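You operate a simulated robot arm through the tools that you are given. There is no shell and no other tool. Be economical: measure what you need, move in short steps, check, and stop when the job is done.

The job below is to be done with a simulated robot arm. You get a single attempt, and the scene is never put back.

TASK
Sand the white vent cover's filler flush and wipe off the dust.
Fine: fine block, then the grey cloth; put both back.

Only the result counts: the job must be done as asked and must still hold three seconds after the hand-in. Knocking over, shifting, dropping, spilling or breaking anything else fails it. Lids that push on must go on centred and level and be pressed home; caps that screw on are set level and turned clockwise until they are tight. Flat cloth is picked up by pressing the open fingertips on it (5 to 10 N) and closing them slowly along it; thin cloth reads only 2 to 8 mm in the jaws.

THE ROBOT
A 6-joint arm with a two-finger parallel gripper, fixed in place. Base frame: the origin is at the foot of the arm, x ahead of it, y to its left, z up; the work surface is at about z = 840. Readings come in mm, rad, newtons and seconds.
With the tool pointing down near the work surface it reaches from about 340 to 760 mm from the base axis. Its first joint turns from -1.152 to 1.152 rad. Payload 2.45 kg.
The TCP is the grasp point between the finger pads, 24 mm short of the fingertips. In the tool frame z runs along the fingers and y along their closing line. Largest opening 68 mm; finger width 17, thickness 10; the body of the gripper, 40 by 70 mm, starts 41 mm behind the TCP.
Orientation is told as [roll, pitch, yaw] about the base's x, y, z axes, in that order, counted from this pose: with the fingers straight down and closing along the base's y, the tool's x points along the base's -x, its y along +y and its z along -z.

THE INTERFACE
- The arm moves only by the tool move_arm. Its argument "rows" is text: rows parted by semicolons, each of 7 numbers parted by spaces: the shift along the tool's x, y, z in mm, then the turn, a rotation vector about the tool's x, y, z in rad, then the opening, from 0 (shut) to 1 (fully open). In form: x y z ax ay az hand; .... A call has 1 to 12 rows; each row shifts and turns the commanded pose from where the row before left it, along the tool's axes as they then stand. Each row takes 0.2 s and may step no farther than 50 mm and 0.15 rad from the row before; otherwise, or with a gripper value out of range, the whole call is refused. Where a pose cannot be reached the arm comes as near as it can. A force on the tool above 40 N (or 10 N above the force at the start of the call, whichever is more), or a blocked arm, ends the call early, and 0.2 s more pass. The fingers move at their own pace (about 108 mm/s each) and stop on an object; they squeeze with about 25 N. The grip force told is the motor's: it shows also when the fingers shut on nothing. Time passes only in rows, and 0.2 s behind the last, so rows that do not move let the fingers close. The reply holds the time, the measured pose of the TCP, the force on the tool along the base axes, the opening and the grip force, in the units named above and with some noise, and new pictures: "pictures" is both (left out), scene, wrist or none.
- Cameras (640 x 400 px; columns grow to the right, rows downward): "scene" is fixed at [172.8, 427.6, 1449]; the picture's right is [-0.65, -0.76, 0.00], its down [-0.54, 0.46, -0.70] and it looks along [0.54, -0.46, -0.71] (base axes); focal length 365 px, centre (320, 200). "wrist" rides on the gripper at [-32, 0, -39] in the tool frame; the picture's right is [0.00, -1.00, 0.00], its down [0.97, 0.00, -0.24] and it looks along [0.24, 0.00, 0.97] (tool axes); focal length 218 px, centre (320, 200). There is no depth. A picture from a camera that has moved, and an enlarged one, comes with that camera's place and axes in the base frame and with its lens.
- close_up(camera, box): a new picture of the part [left, top, right, bottom] of that camera's present view, enlarged. No time passes.
- close_job(): hands the job in; it is judged then, once.

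Work in short steps. Places have to be worked out from the pictures, the camera data and where the tool is seen: move nearer, look again, correct. Check each grasp and each placing, and mend what went wrong. You have 120 turns and 150 pictures in all, those below and enlarged ones among them. Open the gripper and draw the arm clear of the work before you hand the job in, unless the task says otherwise; then end with one line.

The tools are called by a JSON object that holds its "method" and its "body". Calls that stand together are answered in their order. move_arm: Moves the arm, as the interface text tells. Its arguments: {"type":"object","properties":{"rows":{"type":"string"},"pictures":{"type":"string","enum":["both","scene","wrist","none"]}},"required":["rows"]} The other tools are called the same way: close_up (camera, box) takes an enlarged picture of a part of a camera's view; close_job () hands the job in.

At the start:

```text
t: 0.0
ee_pos: [406.4, 159.0, 1156.9]
ee_rot: [0.002, 0.0, -0.001]
ft_force: [-0.2, 0.2, 0.4]
finger_gap: 67.9
gripper_force: 0.1
```

scene: 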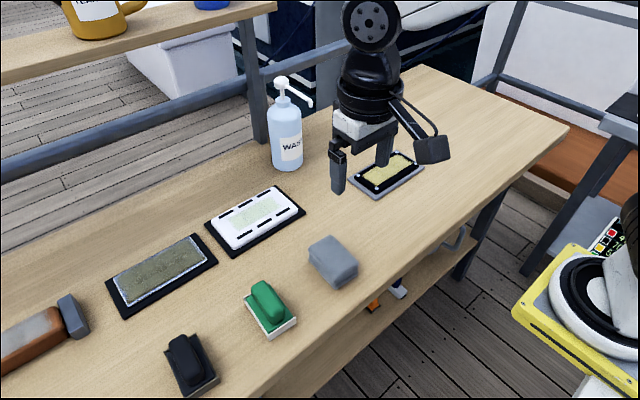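
wrist: 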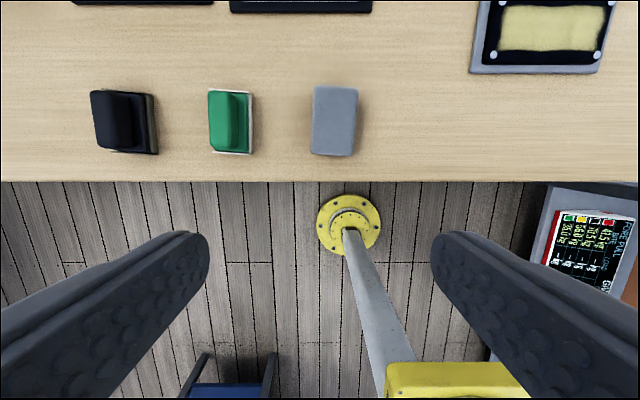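

I'll look closely at the blocks, the white cover and the cloth first.

{"method": "close_up", "body": {"camera": "scene", "box": [150, 220, 370, 400]}}

{"method": "close_up", "body": {"camera": "scene", "box": [180, 140, 340, 270]}}

{"method": "close_up", "body": {"camera": "wrist", "box": [60, 60, 400, 180]}}

```text
2.22 times, centred on (260, 310) of scene
camera zoom: at [172.8, 427.6, 1449.0], right [-0.65, -0.76, 0.0], down [-0.54, 0.46, -0.7], along [0.54, -0.46, -0.71], focal length 811 px, centre (453, -44)
```

zoom: 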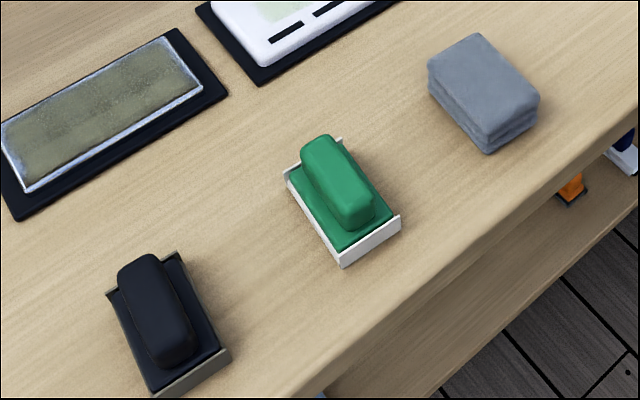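

```text
3.08 times, centred on (260, 205) of scene
camera zoom: at [172.8, 427.6, 1449.0], right [-0.65, -0.76, 0.0], down [-0.54, 0.46, -0.7], along [0.54, -0.46, -0.71], focal length 1123 px, centre (505, 185)
```

zoom: 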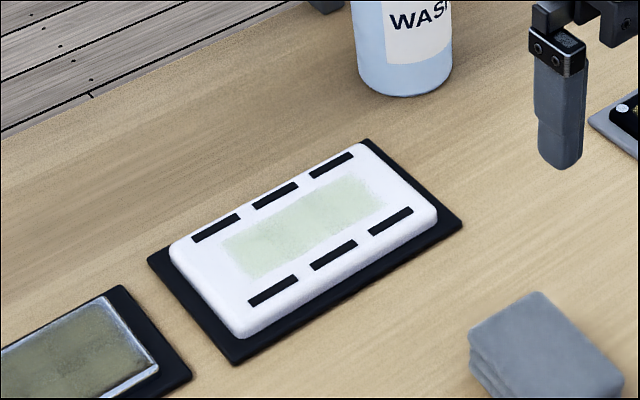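

```text
1.88 times, centred on (230, 120) of wrist
camera zoom: at [438.2, 158.8, 1196.3], right [0.0, -1.0, 0.0], down [-0.97, 0.0, 0.24], along [-0.24, 0.0, -0.97], focal length 411 px, centre (489, 351)
```

zoom: 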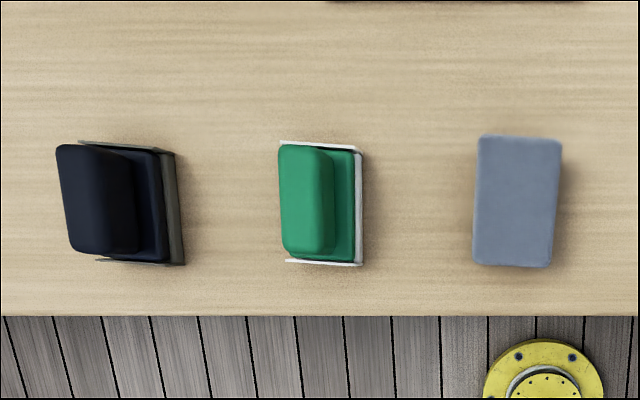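

The green block is near (473, 287), the black block near (470, 435), the cloth near (470, 139), and the white cover near (672, 188). I'll move above the green block for a closer look.

{"method": "move_arm", "body": {"rows": "-13 25.4 29.4 0 0 0 1;-13 25.4 29.4 0 0 0 1;-13 25.4 29.4 0 0 0 1;-13 25.4 29.4 0 0 0 1;-13 25.4 29.4 0 0 0 1;0 0 0 0 0 0 1"}}

```text
t: 1.4
ee_pos: [469.6, 287.6, 1008.7]
ee_rot: [0.002, -0.001, -0.001]
ft_force: [-0.1, 0.2, -0.2]
finger_gap: 67.9
gripper_force: 0.1
camera wrist: at [502.9, 287.0, 1048.7], right [0.0, -1.0, 0.0], down [-0.97, 0.0, 0.24], along [-0.24, 0.0, -0.97], focal length 218 px, centre (320, 200)
```

scene: 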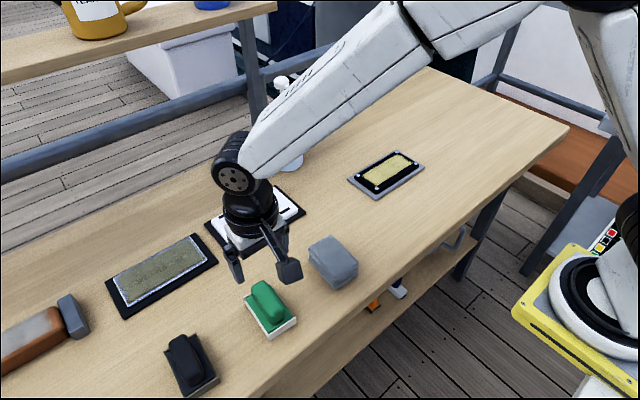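
wrist: 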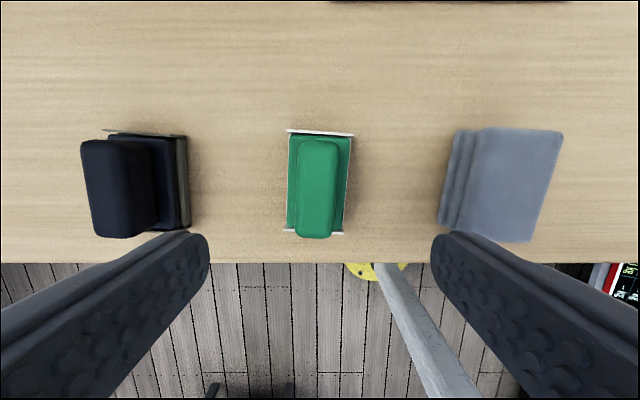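

Now I'll enlarge both blocks to compare their grit.

{"method": "close_up", "body": {"camera": "scene", "box": [235, 275, 305, 345]}}

{"method": "close_up", "body": {"camera": "scene", "box": [155, 325, 225, 400]}}

{"method": "close_up", "body": {"camera": "wrist", "box": [70, 115, 370, 255]}}

```text
5.71 times, centred on (270, 310) of scene
camera zoom: at [172.8, 427.6, 1449.0], right [-0.65, -0.76, 0.0], down [-0.54, 0.46, -0.7], along [0.54, -0.46, -0.71], focal length 2086 px, centre (606, -429)
```

zoom: 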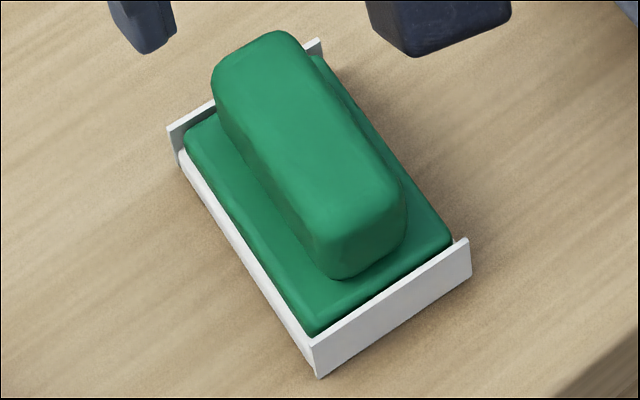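

```text
5.33 times, centred on (190, 362) of scene
camera zoom: at [172.8, 427.6, 1449.0], right [-0.65, -0.76, 0.0], down [-0.54, 0.46, -0.7], along [0.54, -0.46, -0.71], focal length 1947 px, centre (1013, -667)
```

zoom: 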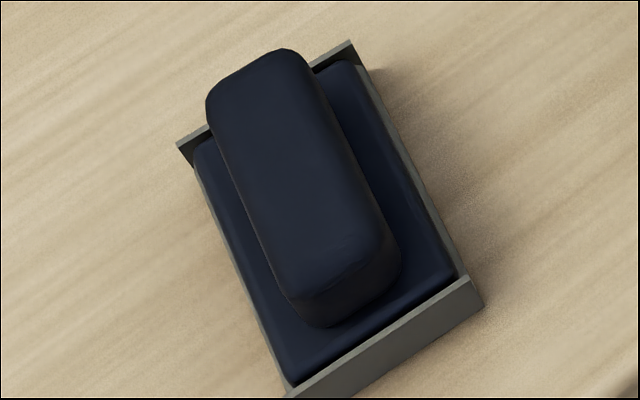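

```text
2.13 times, centred on (220, 185) of wrist
camera zoom: at [502.9, 287.0, 1048.7], right [0.0, -1.0, 0.0], down [-0.97, 0.0, 0.24], along [-0.24, 0.0, -0.97], focal length 466 px, centre (533, 232)
```

zoom: 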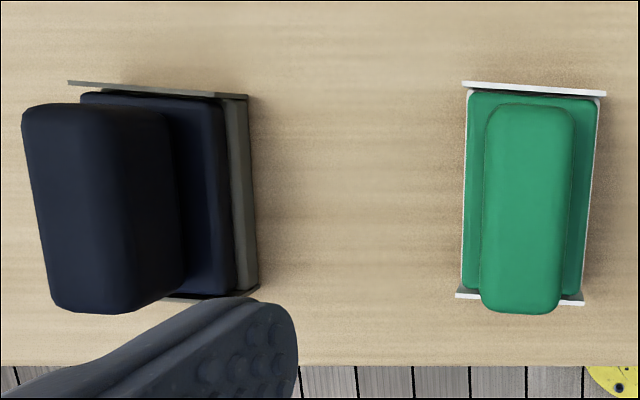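

The display on the right carries text, so I'll read it for hints about which block is which.

{"method": "close_up", "body": {"camera": "scene", "box": [580, 205, 640, 265]}}

{"method": "close_up", "body": {"camera": "wrist", "box": [560, 240, 640, 320]}}

```text
6.67 times, centred on (610, 235) of scene
camera zoom: at [172.8, 427.6, 1449.0], right [-0.65, -0.76, 0.0], down [-0.54, 0.46, -0.7], along [0.54, -0.46, -0.71], focal length 2434 px, centre (-1613, -33)
```

zoom: 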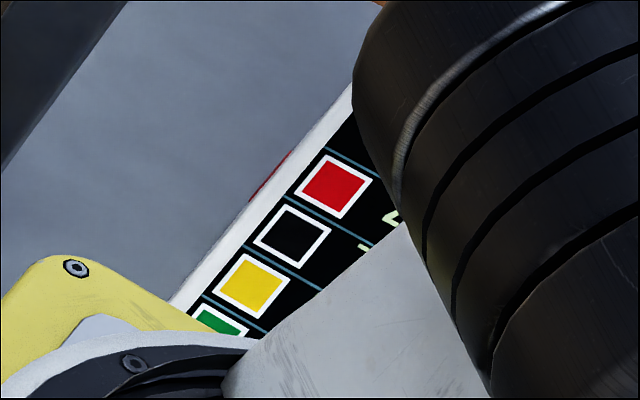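

```text
5.00 times, centred on (600, 280) of wrist
camera zoom: at [502.9, 287.0, 1048.7], right [0.0, -1.0, 0.0], down [-0.97, 0.0, 0.24], along [-0.24, 0.0, -0.97], focal length 1091 px, centre (-1080, -200)
```

zoom: 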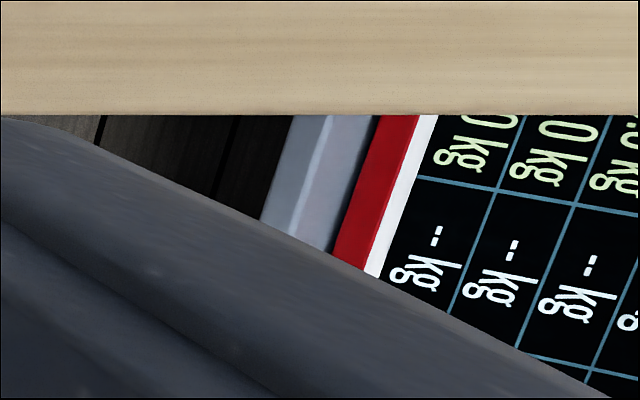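

The display is unrelated load data. White paper on the green block should be the fine one, and I'll check its underside once lifted. I'm descending partway, yawing slightly to match.

{"method": "move_arm", "body": {"rows": "0 1.7 25 0 0 0.07 1;0 0 25 0 0 0 1;0 0 20 0 0 0 1;0 0 0 0 0 0 1"}}

```text
t: 2.4
ee_pos: [471.4, 288.8, 940.0]
ee_rot: [-0.001, -0.001, -0.071]
ft_force: [0.4, 0.2, 0.0]
finger_gap: 67.8
gripper_force: 0.0
camera wrist: at [502.9, 285.8, 979.1], right [-0.07, -1.0, 0.0], down [-0.97, 0.07, 0.24], along [-0.24, 0.02, -0.97], focal length 218 px, centre (320, 200)
```

scene: 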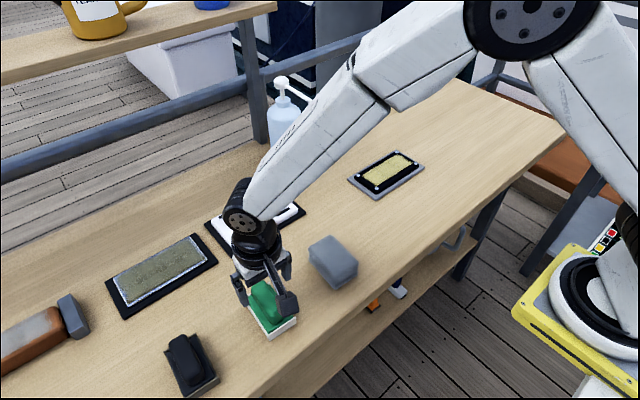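
wrist: 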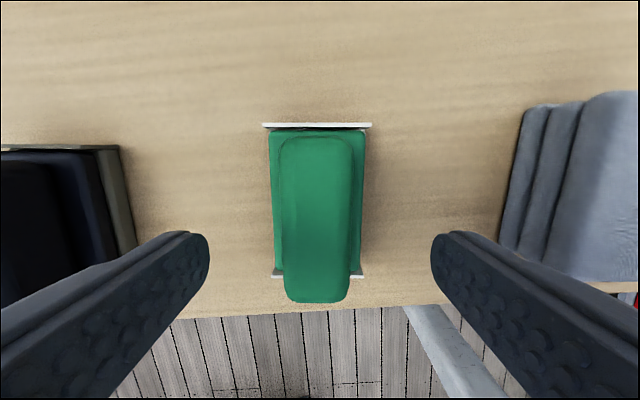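

Aligned. I'm lowering to grasp height with tips just above the block's base, then closing.

{"method": "move_arm", "body": {"rows": "1 1 25 0 0 0 1;0 0 25 0 0 0 1;0 0 6 0 0 0 1;0 0 0 0 0 0 1", "pictures": "scene"}}

```text
t: 3.4
ee_pos: [469.9, 288.7, 882.7]
ee_rot: [-0.002, -0.001, -0.069]
ft_force: [0.4, -0.6, -0.4]
finger_gap: 67.7
gripper_force: 0.0
```

scene: 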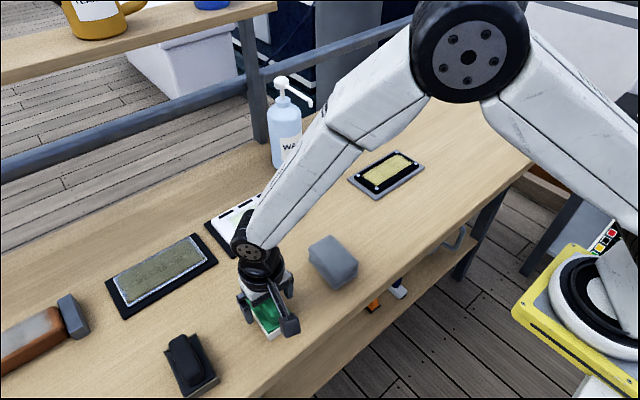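

No contact so far. I'm going down slowly a little more to find the base before closing.

{"method": "move_arm", "body": {"rows": "0 0 1 0 0 0 1;0 0 1 0 0 0 1;0 0 0 0 0 0 0.3;0 0 0 0 0 0 0.3;0 0 0 0 0 0 0.3;0 0 0 0 0 0 0.3", "pictures": "wrist"}}

{"method": "close_up", "body": {"camera": "scene", "box": [230, 260, 320, 350]}}

```text
t: 4.8
ee_pos: [469.7, 289.7, 880.6]
ee_rot: [0.002, 0.001, -0.071]
ft_force: [0.1, 1.4, 0.6]
finger_gap: 50.3
gripper_force: 25.0
camera wrist: at [502.2, 286.5, 920.9], right [-0.07, -1.0, 0.0], down [-0.97, 0.07, 0.24], along [-0.24, 0.02, -0.97], focal length 218 px, centre (320, 200)
```

wrist: 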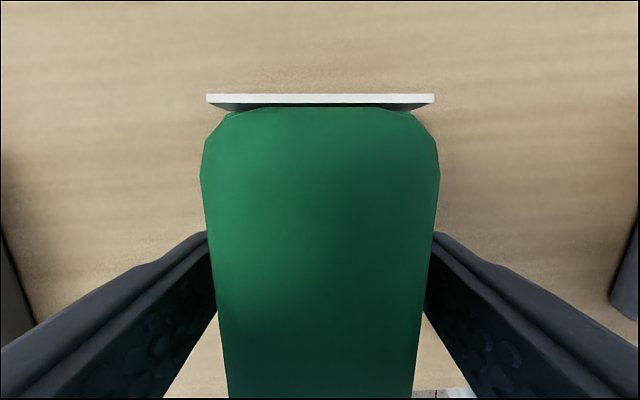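

```text
4.44 times, centred on (275, 305) of scene
camera zoom: at [172.8, 427.6, 1449.0], right [-0.65, -0.76, 0.0], down [-0.54, 0.46, -0.7], along [0.54, -0.46, -0.71], focal length 1623 px, centre (520, -267)
```

zoom: 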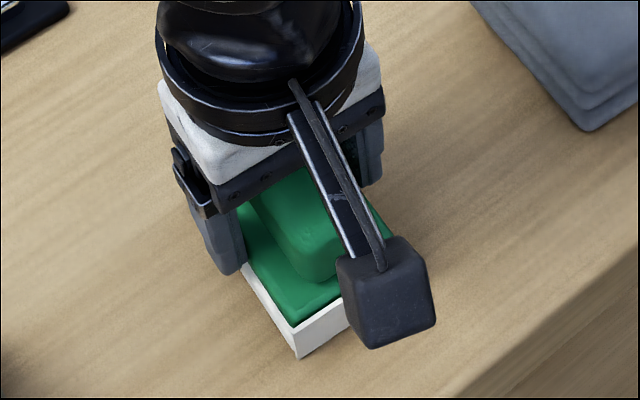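

The 50 mm gap shows the fingers hold the block's body, so the block is taller than I judged. I'll open, rise about 15 mm, and close on the handle.

{"method": "move_arm", "body": {"rows": "0 0 0 0 0 0 1;0 0 0 0 0 0 1;0 0 -15 0 0 0 1;0 0 0 0 0 0 0.2;0 0 0 0 0 0 0.2;0 0 0 0 0 0 0.2;0 0 0 0 0 0 0.2", "pictures": "wrist"}}

{"method": "close_up", "body": {"camera": "scene", "box": [230, 260, 320, 350]}}

```text
t: 6.4
ee_pos: [469.8, 288.7, 896.8]
ee_rot: [-0.001, 0.001, -0.07]
ft_force: [-1.2, -0.3, 0.6]
finger_gap: 29.8
gripper_force: 24.5
camera wrist: at [501.7, 286.4, 935.8], right [-0.07, -1.0, 0.0], down [-0.97, 0.07, 0.24], along [-0.24, 0.02, -0.97], focal length 218 px, centre (320, 200)
```

wrist: 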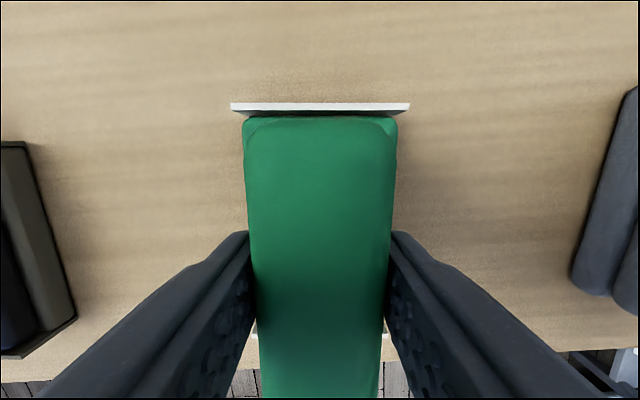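

```text
4.44 times, centred on (275, 305) of scene
camera zoom: at [172.7, 427.6, 1449.0], right [-0.65, -0.76, 0.0], down [-0.54, 0.46, -0.7], along [0.54, -0.46, -0.71], focal length 1623 px, centre (520, -267)
```

zoom: 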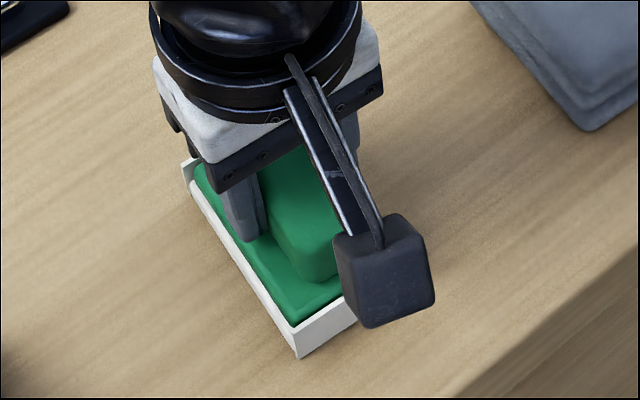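

The handle is gripped at 29.8 mm. Before lifting I'll zoom on both papers for visible grain.

{"method": "close_up", "body": {"camera": "wrist", "box": [0, 130, 80, 360]}}

{"method": "close_up", "body": {"camera": "wrist", "box": [225, 95, 415, 125]}}

```text
1.74 times, centred on (40, 245) of wrist
camera zoom: at [501.7, 286.4, 935.8], right [-0.07, -1.0, 0.0], down [-0.97, 0.07, 0.24], along [-0.24, 0.02, -0.97], focal length 380 px, centre (807, 122)
```

zoom: 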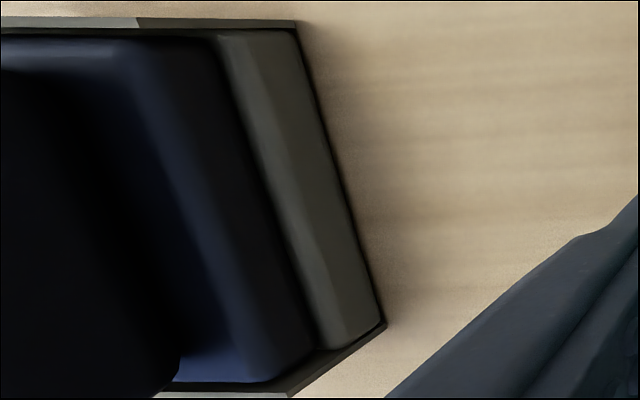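

```text
3.37 times, centred on (320, 110) of wrist
camera zoom: at [501.7, 286.4, 935.8], right [-0.07, -1.0, 0.0], down [-0.97, 0.07, 0.24], along [-0.24, 0.02, -0.97], focal length 735 px, centre (320, 503)
```

zoom: 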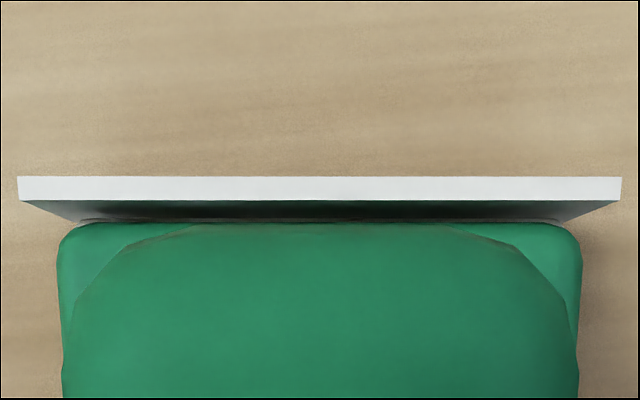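

Grain isn't visible here. I'll lift 160 mm first and check that the hold is secure.

{"method": "move_arm", "body": {"rows": "0 0 -10 0 0 0 0.2;0 0 -40 0 0 0 0.2;0 0 -40 0 0 0 0.2;0 0 -40 0 0 0 0.2;0 0 -40 0 0 0 0.2;0 0 0 0 0 0 0.2", "pictures": "scene"}}

```text
t: 7.8
ee_pos: [470.2, 287.6, 1067.2]
ee_rot: [0.0, 0.0, -0.071]
ft_force: [0.3, -0.5, -0.7]
finger_gap: 14.0
gripper_force: 0.0
```

scene: 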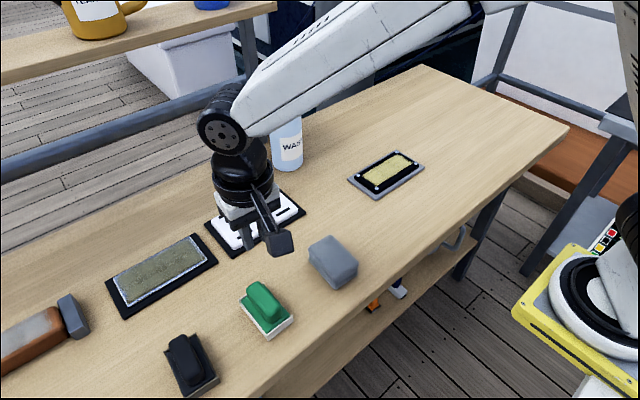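

The fingers only had the handle's rounded crown and slipped off; the block barely shifted. I'll look from above and regrasp deeper.

{"method": "move_arm", "body": {"rows": "0 0 20 0 0 0 1;0 0 40 0 0 0 1;0 0 40 0 0 0 1;0 0 22 0 0 0 1;0 0 0 0 0 0 1"}}

{"method": "close_up", "body": {"camera": "scene", "box": [230, 260, 320, 350]}}

```text
t: 9.0
ee_pos: [470.5, 287.8, 942.0]
ee_rot: [0.0, 0.0, -0.07]
ft_force: [0.8, 0.1, -0.2]
finger_gap: 68.1
gripper_force: 0.1
camera wrist: at [502.0, 286.1, 983.2], right [-0.07, -1.0, 0.0], down [-0.97, 0.07, 0.24], along [-0.24, 0.02, -0.97], focal length 218 px, centre (320, 200)
```

scene: 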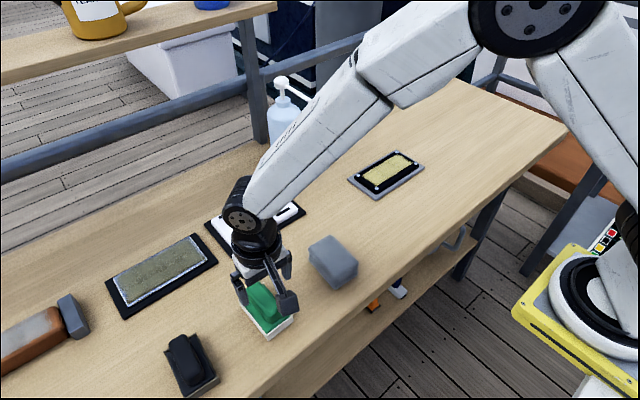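
wrist: 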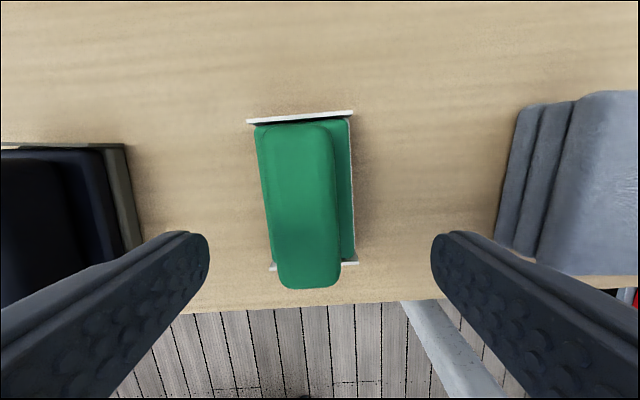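

```text
4.44 times, centred on (275, 305) of scene
camera zoom: at [172.8, 427.6, 1449.0], right [-0.65, -0.76, 0.0], down [-0.54, 0.46, -0.7], along [0.54, -0.46, -0.71], focal length 1623 px, centre (520, -267)
```

zoom: 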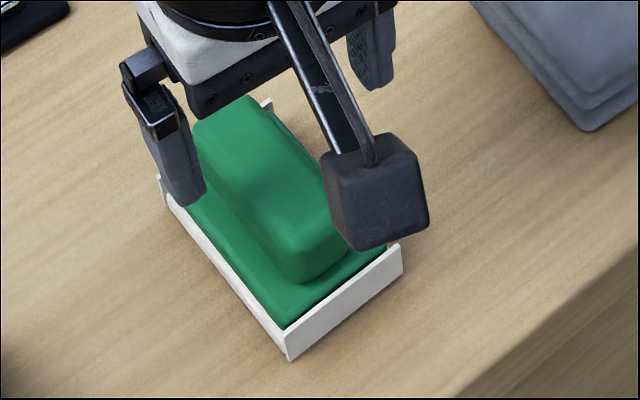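

The block turned about 0.09 rad and moved to about (474.5, 296). I'll realign to it and descend.

{"method": "move_arm", "body": {"rows": "-3.5 8.6 0 0 0 -0.09 1;0 0 28 0 0 0 1;0 0 26 0 0 0 1;0 0 0 0 0 0 1"}}

{"method": "close_up", "body": {"camera": "scene", "box": [230, 260, 320, 350]}}

```text
t: 10.0
ee_pos: [474.8, 298.1, 890.0]
ee_rot: [0.0, 0.0, 0.021]
ft_force: [-0.3, 0.6, 0.2]
finger_gap: 68.1
gripper_force: 0.0
camera wrist: at [506.7, 297.6, 930.4], right [0.02, -1.0, 0.0], down [-0.97, -0.02, 0.24], along [-0.24, 0.0, -0.97], focal length 218 px, centre (320, 200)
```

scene: 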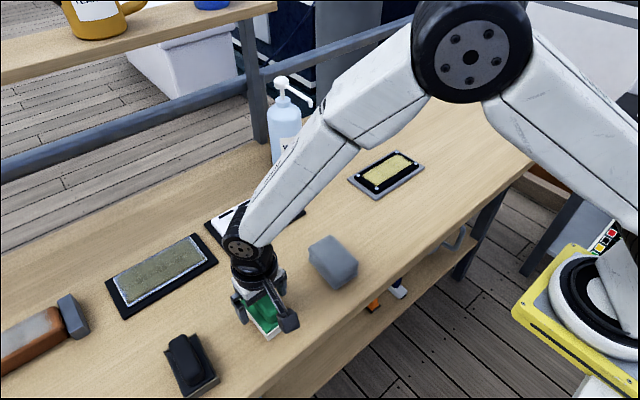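
wrist: 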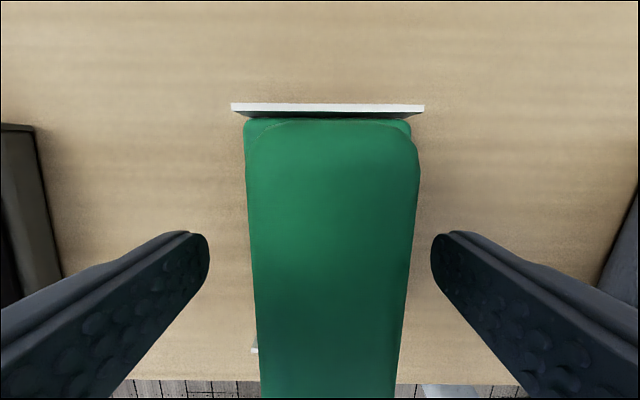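

```text
4.44 times, centred on (275, 305) of scene
camera zoom: at [172.8, 427.6, 1449.0], right [-0.65, -0.76, 0.0], down [-0.54, 0.46, -0.7], along [0.54, -0.46, -0.71], focal length 1623 px, centre (520, -267)
```

zoom: 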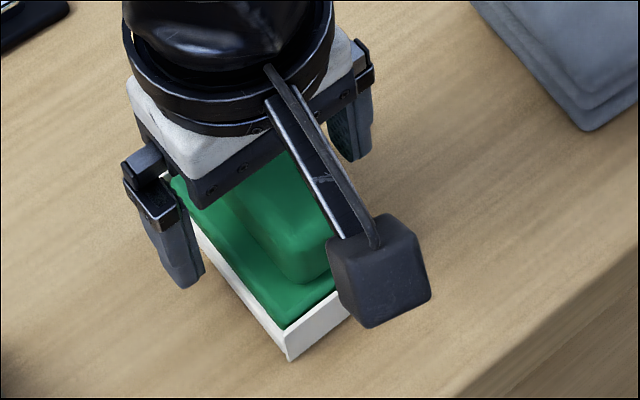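

Aligned; shifting 2.5 mm, going 3 mm lower and closing gently to read the width.

{"method": "move_arm", "body": {"rows": "0 -2.5 3 0 0 0 1;0 0 0 0 0 0 0.2;0 0 0 0 0 0 0.2;0 0 0 0 0 0 0.2;0 0 0 0 0 0 0.2;0 0 -6 0 0 0 0.2;0 0 0 0 0 0 0.2", "pictures": "wrist"}}

{"method": "close_up", "body": {"camera": "scene", "box": [230, 260, 320, 350]}}

```text
t: 11.6
ee_pos: [475.0, 294.7, 893.3]
ee_rot: [0.0, -0.002, 0.021]
ft_force: [-0.3, 0.4, -0.5]
finger_gap: 49.9
gripper_force: 24.6
camera wrist: at [506.6, 294.8, 933.1], right [0.02, -1.0, 0.0], down [-0.97, -0.02, 0.24], along [-0.24, -0.01, -0.97], focal length 218 px, centre (320, 200)
```

wrist: 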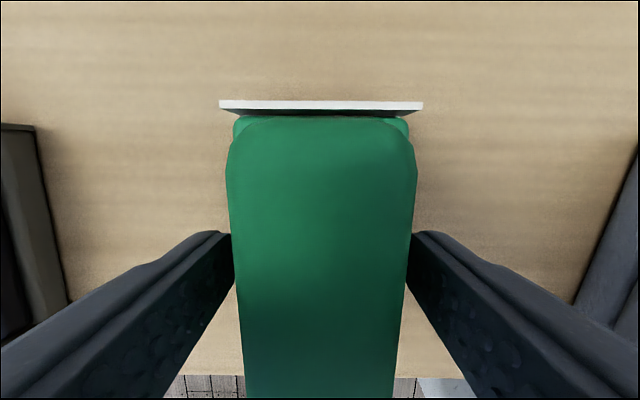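

```text
4.44 times, centred on (275, 305) of scene
camera zoom: at [172.8, 427.6, 1449.0], right [-0.65, -0.76, 0.0], down [-0.54, 0.46, -0.7], along [0.54, -0.46, -0.71], focal length 1623 px, centre (520, -267)
```

zoom: 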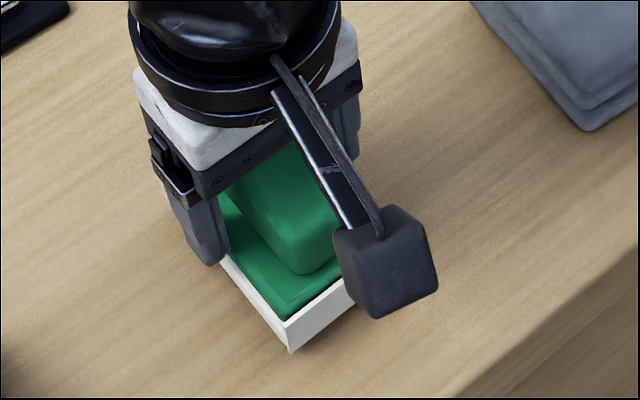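

The block's body extends above tip height 863, so the gap is its body width. I'll set it back down, rise, part-close to about 40 mm, and feel for the body's top so I can grip the handle with tips seated on it.

{"method": "move_arm", "body": {"rows": "0 0 6 0 0 0 0.2;0 0 0 0 0 0 0.2;0 0 0 0 0 0 1;0 0 0 0 0 0 1;0 0 -14 0 0 0 1;0 0 0 0 0 0 0.62;0 0 0 0 0 0 0.62;0 0 0 0 0 0 0.62", "pictures": "wrist"}}

{"method": "close_up", "body": {"camera": "scene", "box": [230, 260, 320, 350]}}

```text
t: 13.4
ee_pos: [474.6, 295.1, 901.1]
ee_rot: [-0.001, 0.001, 0.022]
ft_force: [-0.6, -0.1, 0.5]
finger_gap: 42.4
gripper_force: 0.0
camera wrist: at [506.4, 295.2, 941.2], right [0.02, -1.0, 0.0], down [-0.97, -0.02, 0.24], along [-0.24, 0.0, -0.97], focal length 218 px, centre (320, 200)
```

wrist: 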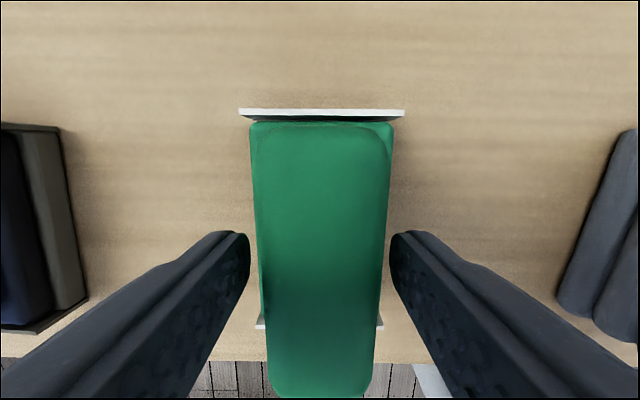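

```text
4.44 times, centred on (275, 305) of scene
camera zoom: at [172.8, 427.6, 1449.0], right [-0.65, -0.76, 0.0], down [-0.54, 0.46, -0.7], along [0.54, -0.46, -0.71], focal length 1623 px, centre (520, -267)
```

zoom: 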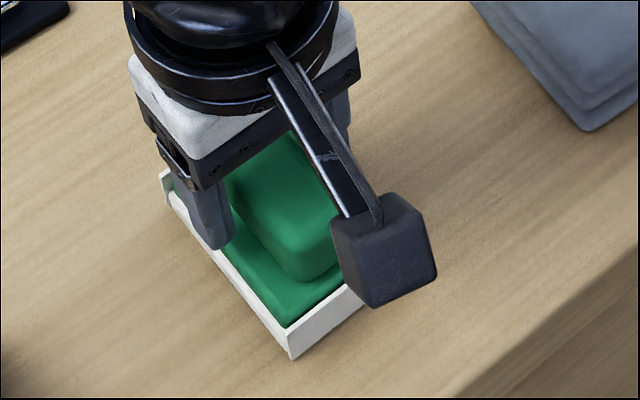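

Tips are at about z 877. I'm lowering in small steps while watching force.

{"method": "move_arm", "body": {"rows": "0 0 2.5 0 0 0 0.62;0 0 2.5 0 0 0 0.62;0 0 0 0 0 0 0.62", "pictures": "none"}}

{"method": "move_arm", "body": {"rows": "0 0 1.5 0 0 0 0.62;0 0 0 0 0 0 0.62", "pictures": "none"}}

{"method": "move_arm", "body": {"rows": "0 0 1.5 0 0 0 0.62;0 0 0 0 0 0 0.62", "pictures": "none"}}

```text
t: 14.2
ee_pos: [474.0, 294.8, 895.1]
ee_rot: [-0.001, 0.0, 0.021]
ft_force: [0.4, 0.6, 0.3]
finger_gap: 42.2
gripper_force: 0.1
```

```text
t: 14.8
ee_pos: [473.9, 295.4, 894.8]
ee_rot: [-0.001, -0.001, 0.022]
ft_force: [-0.2, 0.3, -0.7]
finger_gap: 42.1
gripper_force: 0.1
```

```text
t: 15.4
ee_pos: [473.8, 294.7, 895.3]
ee_rot: [0.0, 0.001, 0.022]
ft_force: [-1.1, 0.1, -0.1]
finger_gap: 42.5
gripper_force: 0.1
```

{"method": "move_arm", "body": {"rows": "0 0 1.5 0 0 0 0.62;0 0 0 0 0 0 0.62", "pictures": "none"}}

{"method": "move_arm", "body": {"rows": "0 0 1.5 0 0 0 0.62;0 0 0 0 0 0 0.62", "pictures": "none"}}

```text
t: 16.0
ee_pos: [473.1, 294.3, 891.7]
ee_rot: [0.002, -0.002, 0.021]
ft_force: [0.0, -0.3, -0.3]
finger_gap: 42.4
gripper_force: 0.0
```

```text
t: 16.6
ee_pos: [473.1, 294.0, 891.0]
ee_rot: [0.001, 0.001, 0.02]
ft_force: [-0.9, 0.0, -0.5]
finger_gap: 42.0
gripper_force: 0.1
```

No contact at tip height 867, so I'm going lower.

{"method": "move_arm", "body": {"rows": "0 0 1.5 0 0 0 0.62;0 0 0 0 0 0 0.62", "pictures": "none"}}

{"method": "move_arm", "body": {"rows": "0 0 1.5 0 0 0 0.62;0 0 0 0 0 0 0.62", "pictures": "wrist"}}

{"method": "close_up", "body": {"camera": "scene", "box": [230, 260, 320, 350]}}

```text
t: 17.2
ee_pos: [473.0, 295.2, 887.6]
ee_rot: [0.0, -0.001, 0.021]
ft_force: [0.9, -0.2, 0.0]
finger_gap: 42.3
gripper_force: 0.0
```

```text
t: 17.8
ee_pos: [474.3, 294.4, 888.7]
ee_rot: [0.001, 0.0, 0.02]
ft_force: [-1.8, -1.2, 3.9]
finger_gap: 42.0
gripper_force: 0.1
camera wrist: at [506.5, 295.1, 927.7], right [0.02, -1.0, 0.0], down [-0.97, -0.02, 0.24], along [-0.24, 0.0, -0.97], focal length 218 px, centre (320, 200)
```

wrist: 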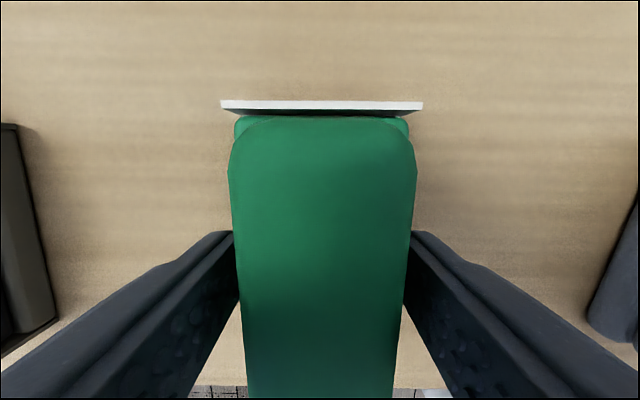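

```text
4.44 times, centred on (275, 305) of scene
camera zoom: at [172.6, 427.5, 1449.1], right [-0.65, -0.76, 0.0], down [-0.54, 0.46, -0.7], along [0.54, -0.46, -0.71], focal length 1623 px, centre (520, -267)
```

zoom: 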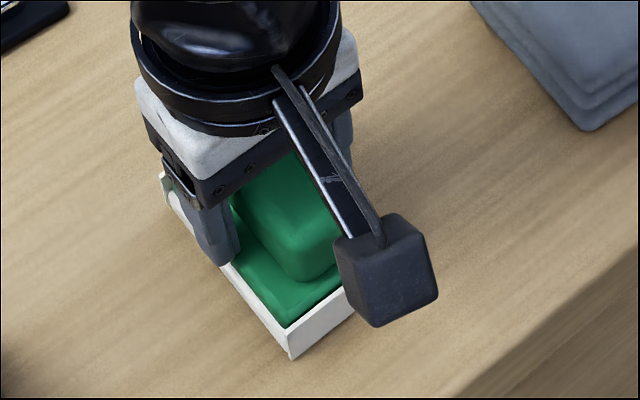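

Contact of 3.9 N at TCP about 888, so the body's top is about 864. I'll rise 1 mm, close on the handle, and lift slowly a little.

{"method": "move_arm", "body": {"rows": "0 0 -1.2 0 0 0 0.62;0 0 0 0 0 0 0.1;0 0 0 0 0 0 0.1;0 0 0 0 0 0 0.1;0 0 0 0 0 0 0.1", "pictures": "none"}}

{"method": "move_arm", "body": {"rows": "0 0 -2 0 0 0 0.1;0 0 -4 0 0 0 0.1;0 0 -6 0 0 0 0.1;0 0 -8 0 0 0 0.1;0 0 0 0 0 0 0.1"}}

```text
t: 19.0
ee_pos: [473.9, 295.5, 888.6]
ee_rot: [0.0, -0.001, 0.021]
ft_force: [0.5, 0.2, 0.2]
finger_gap: 29.6
gripper_force: 24.9
```

```text
t: 20.2
ee_pos: [473.9, 294.2, 908.5]
ee_rot: [0.0, 0.0, 0.021]
ft_force: [0.1, 0.4, -1.2]
finger_gap: 29.3
gripper_force: 24.7
camera wrist: at [506.4, 294.7, 949.0], right [0.02, -1.0, 0.0], down [-0.97, -0.02, 0.24], along [-0.24, -0.01, -0.97], focal length 218 px, centre (320, 200)
```

scene: 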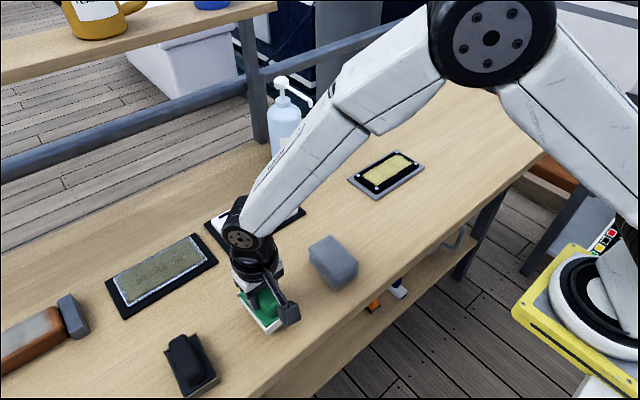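
wrist: 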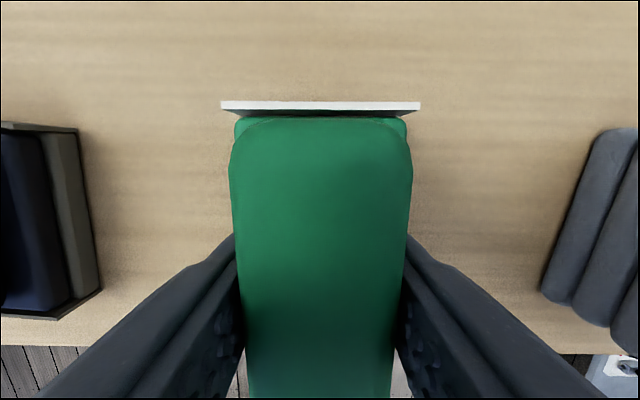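

The block is securely held, with its bottom 48.6 mm below the TCP. I'll lift it smoothly and then tilt so the scene camera sees its underside.

{"method": "move_arm", "body": {"rows": "0 0 -15 0 0 0 0.1;0 0 -20 0 0 0 0.1;0 0 -20 0 0 0 0.1;0 0 -20 0 0 0 0.1;0 0 -20 0 0 0 0.1;0 0 -20 0 0 0 0.1;0 0 -20 0 0 0 0.1;0 0 0 0 0 0 0.1", "pictures": "none"}}

{"method": "move_arm", "body": {"rows": "0 0 0 -0.08 0.08 0 0.1;0 0 0 -0.08 0.08 0 0.1;0 0 0 -0.08 0.08 0 0.1;0 0 0 -0.08 0.08 0 0.1;0 0 0 -0.08 0.08 0 0.1;0 0 0 -0.08 0.08 0 0.1;0 0 0 -0.08 0.08 0 0.1;0 0 0 -0.08 0.08 0 0.1;0 0 0 -0.08 0.08 0 0.1;0 0 0 -0.08 0.08 0 0.1;0 0 0 -0.08 0.08 0 0.1;0 0 0 0 0 0 0.1", "pictures": "scene"}}

```text
t: 22.0
ee_pos: [474.2, 295.3, 1043.5]
ee_rot: [0.0, 0.0, 0.023]
ft_force: [-0.2, 0.3, -0.7]
finger_gap: 29.6
gripper_force: 25.0
```

```text
t: 24.6
ee_pos: [474.1, 294.9, 1042.9]
ee_rot: [1.125, 0.733, 0.495]
ft_force: [-0.2, -0.1, -0.3]
finger_gap: 29.3
gripper_force: 25.3
```

scene: 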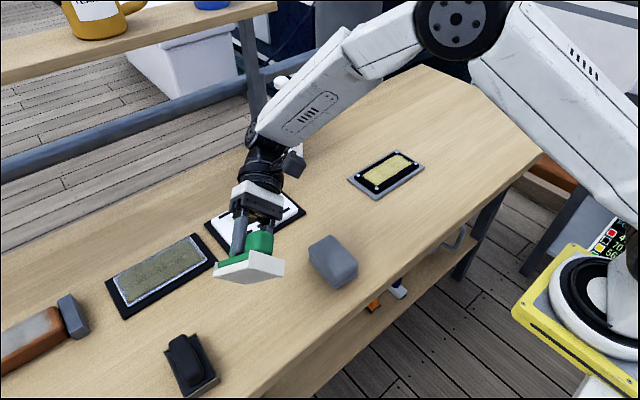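

The tilt worked; enlarging the underside.

{"method": "close_up", "body": {"camera": "scene", "box": [205, 225, 295, 295]}}

```text
5.71 times, centred on (250, 260) of scene
camera zoom: at [172.8, 427.6, 1449.0], right [-0.65, -0.76, 0.0], down [-0.54, 0.46, -0.7], along [0.54, -0.46, -0.71], focal length 2086 px, centre (720, -143)
```

zoom: 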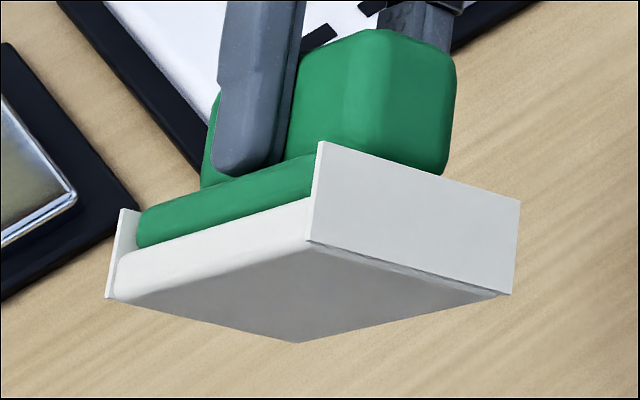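

The paper is smooth and uniform pale, so this is the fine block. I'll return upright and move above the cover.

{"method": "move_arm", "body": {"rows": "0 0 0 0.08 -0.08 0 0.1;0 0 0 0.08 -0.08 0 0.1;0 0 0 0.08 -0.08 0 0.1;0 0 0 0.08 -0.08 0 0.1;0 0 0 0.08 -0.08 0 0.1;0 0 0 0.08 -0.08 0 0.1;0 0 0 0.08 -0.08 0 0.1;0 0 0 0.08 -0.08 0 0.1;0 0 0 0.08 -0.08 0 0.1;0 0 0 0.08 -0.08 0 0.1;0 0 0 0.08 -0.08 0 0.1;0 0 0 0 0 0 0.1", "pictures": "none"}}

{"method": "move_arm", "body": {"rows": "-16 -10 0 0 0 0 0.1;-16 -10 0 0 0 0 0.1;-16 -10 0 0 0 0 0.1;-16 -10 0 0 0 0 0.1;-16 -10 0 0 0 0 0.1;-16 -10 0 0 0 0 0.1;-16 -10 0 0 0 0 0.1;-16 -10 0 0 0 0 0.1;0 0 0 0 0 0 0.1"}}

```text
t: 27.2
ee_pos: [473.6, 295.8, 1044.7]
ee_rot: [0.0, 0.0, 0.019]
ft_force: [-0.5, -0.4, 0.6]
finger_gap: 29.3
gripper_force: 25.4
```

```text
t: 29.2
ee_pos: [603.6, 216.9, 1043.4]
ee_rot: [0.0, 0.001, 0.021]
ft_force: [0.0, 0.5, -0.5]
finger_gap: 29.5
gripper_force: 24.9
camera wrist: at [636.2, 217.0, 1083.6], right [0.02, -1.0, 0.0], down [-0.97, -0.02, 0.24], along [-0.24, -0.01, -0.97], focal length 218 px, centre (320, 200)
```

scene: 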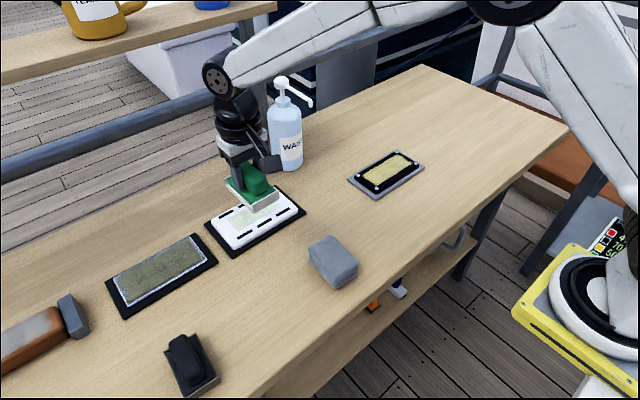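
wrist: 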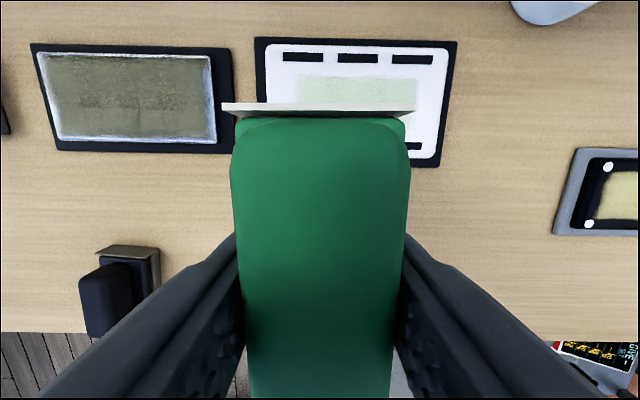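

From the wrist view, the cover spans about x 627–723, y 103–266, and the filler about x 655–698, y 127–241. I'll centre the block above it and lower to a hover.

{"method": "move_arm", "body": {"rows": "-14.6 -6.6 0 0 0 0.02 0.1;-14.6 -6.6 0 0 0 0 0.1;-14.6 -6.6 0 0 0 0 0.1;-14.6 -6.6 0 0 0 0 0.1;-14.6 -6.6 0 0 0 0 0.1;0 0 25 0 0 0 0.1;0 0 25 0 0 0 0.1;0 0 25 0 0 0 0.1;0 0 23 0 0 0 0.1;0 0 0 0 0 0 0.1"}}

{"method": "close_up", "body": {"camera": "scene", "box": [190, 150, 320, 260]}}

```text
t: 31.4
ee_pos: [676.5, 184.2, 946.5]
ee_rot: [0.0, 0.0, -0.002]
ft_force: [-0.4, -0.5, -0.5]
finger_gap: 29.3
gripper_force: 25.2
camera wrist: at [709.9, 183.4, 984.9], right [0.0, -1.0, 0.0], down [-0.97, 0.0, 0.24], along [-0.24, 0.0, -0.97], focal length 218 px, centre (320, 200)
```

scene: 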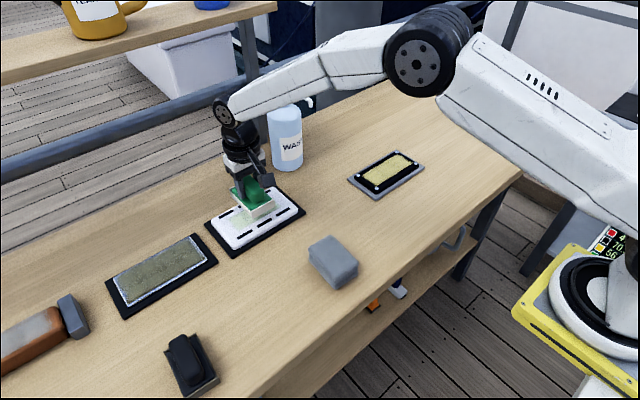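
wrist: 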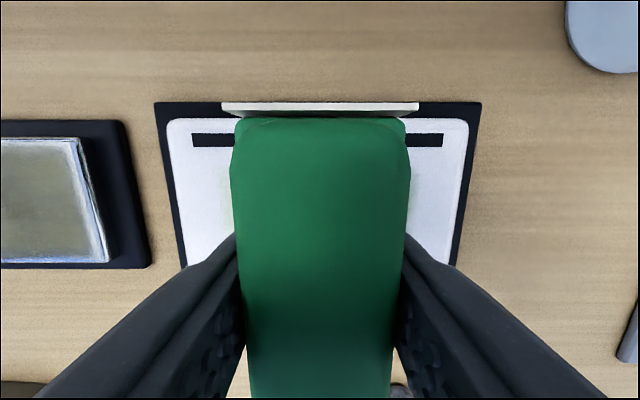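

```text
3.64 times, centred on (255, 205) of scene
camera zoom: at [172.8, 427.6, 1449.0], right [-0.65, -0.76, 0.0], down [-0.54, 0.46, -0.7], along [0.54, -0.46, -0.71], focal length 1328 px, centre (556, 182)
```

zoom: 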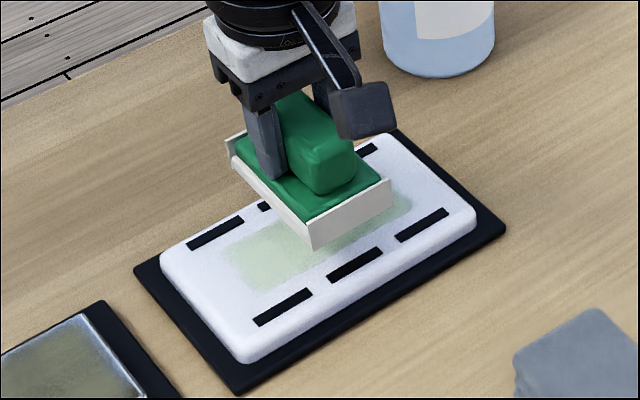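

Well centred. I'm lowering in stages to feel contact.

{"method": "move_arm", "body": {"rows": "0 0 15 0 0 0 0.1;0 0 12 0 0 0 0.1;0 0 0 0 0 0 0.1", "pictures": "none"}}

{"method": "move_arm", "body": {"rows": "0 0 3 0 0 0 0.1;0 0 2 0 0 0 0.1;0 0 0 0 0 0 0.1", "pictures": "none"}}

{"method": "close_up", "body": {"camera": "scene", "box": [190, 150, 320, 260]}}

```text
t: 32.2
ee_pos: [676.7, 184.3, 918.9]
ee_rot: [-0.001, 0.0, 0.0]
ft_force: [-1.6, -0.2, -0.7]
finger_gap: 29.7
gripper_force: 24.9
```

```text
t: 33.0
ee_pos: [677.6, 184.8, 913.7]
ee_rot: [0.001, 0.001, 0.0]
ft_force: [0.3, -0.4, -0.4]
finger_gap: 29.3
gripper_force: 24.9
```

```text
3.64 times, centred on (255, 205) of scene
camera zoom: at [172.8, 427.6, 1449.0], right [-0.65, -0.76, 0.0], down [-0.54, 0.46, -0.7], along [0.54, -0.46, -0.71], focal length 1328 px, centre (556, 182)
```

zoom: 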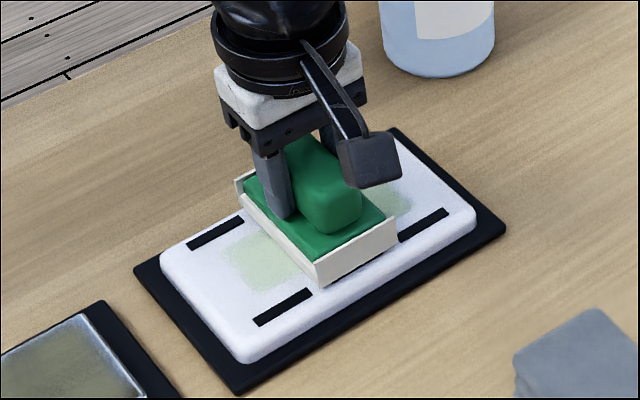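

{"method": "move_arm", "body": {"rows": "0 0 2 0 0 0 0.1;0 0 0 0 0 0 0.1", "pictures": "none"}}

{"method": "move_arm", "body": {"rows": "0 0 2 0 0 0 0.1;0 0 0 0 0 0 0.1", "pictures": "none"}}

{"method": "move_arm", "body": {"rows": "0 0 1.5 0 0 0 0.1;0 0 0 0 0 0 0.1", "pictures": "none"}}

```text
t: 33.6
ee_pos: [676.9, 184.3, 910.7]
ee_rot: [0.0, 0.0, 0.001]
ft_force: [0.0, 0.3, -0.5]
finger_gap: 29.7
gripper_force: 25.1
```

```text
t: 34.2
ee_pos: [677.6, 184.9, 911.1]
ee_rot: [0.001, -0.003, 0.0]
ft_force: [-8.0, -5.1, 16.2]
finger_gap: 29.7
gripper_force: 25.1
```

```text
t: 34.8
ee_pos: [677.4, 185.1, 910.5]
ee_rot: [0.002, -0.006, -0.001]
ft_force: [-12.2, -6.0, 32.1]
finger_gap: 29.3
gripper_force: 24.6
```

Contact is at TCP about 911 and the load is 32 N, a bit high. I'll ease off 1.8 mm and start strokes along y.

{"method": "move_arm", "body": {"rows": "0 0 -1.8 0 0 0 0.1;0 13 0 0 0 0 0.1;0 13 0 0 0 0 0.1;0 13 0 0 0 0 0.1;0 13 0 0 0 0 0.1;0 0 0 0 0 0 0.1", "pictures": "scene"}}

{"method": "close_up", "body": {"camera": "scene", "box": [190, 150, 320, 260]}}

```text
t: 36.2
ee_pos: [677.4, 236.2, 912.3]
ee_rot: [-0.001, 0.0, 0.0]
ft_force: [0.0, -11.2, 18.3]
finger_gap: 29.4
gripper_force: 25.0
```

scene: 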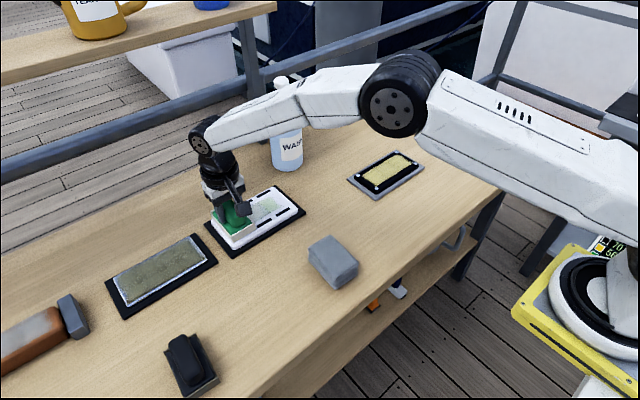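

```text
3.64 times, centred on (255, 205) of scene
camera zoom: at [172.3, 427.1, 1449.2], right [-0.65, -0.76, 0.0], down [-0.54, 0.46, -0.7], along [0.54, -0.46, -0.71], focal length 1328 px, centre (556, 182)
```

zoom: 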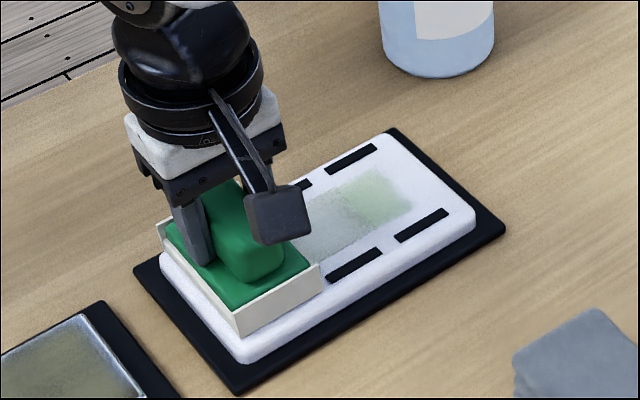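

The strokes are thinning the filler, with a steady 18 N load. I'm continuing full strokes.

{"method": "move_arm", "body": {"rows": "0 -13 0 0 0 0 0.1;0 -13 0 0 0 0 0.1;0 -13 0 0 0 0 0.1;0 -13 0 0 0 0 0.1;0 -13 0 0 0 0 0.1;0 -13 0 0 0 0 0.1;0 -13 0 0 0 0 0.1;0 -13 0 0 0 0 0.1;0 0 0 0 0 0 0.1", "pictures": "none"}}

{"method": "move_arm", "body": {"rows": "0 13 0 0 0 0 0.1;0 13 0 0 0 0 0.1;0 13 0 0 0 0 0.1;0 13 0 0 0 0 0.1;0 13 0 0 0 0 0.1;0 13 0 0 0 0 0.1;0 13 0 0 0 0 0.1;0 13 0 0 0 0 0.1;0 0 0 0 0 0 0.1", "pictures": "none"}}

{"method": "close_up", "body": {"camera": "scene", "box": [190, 150, 320, 260]}}

```text
t: 38.2
ee_pos: [676.2, 133.1, 909.9]
ee_rot: [0.001, -0.002, 0.0]
ft_force: [0.4, 11.0, 15.3]
finger_gap: 29.4
gripper_force: 25.1
```

```text
t: 40.2
ee_pos: [676.8, 237.2, 911.0]
ee_rot: [0.0, -0.002, 0.0]
ft_force: [-0.6, -10.1, 16.4]
finger_gap: 29.5
gripper_force: 25.2
```

```text
3.64 times, centred on (255, 205) of scene
camera zoom: at [172.3, 427.2, 1449.2], right [-0.65, -0.76, 0.0], down [-0.54, 0.46, -0.7], along [0.54, -0.46, -0.71], focal length 1328 px, centre (556, 182)
```

zoom: 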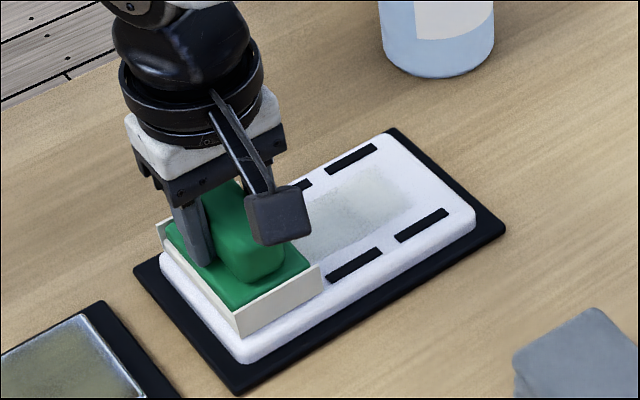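

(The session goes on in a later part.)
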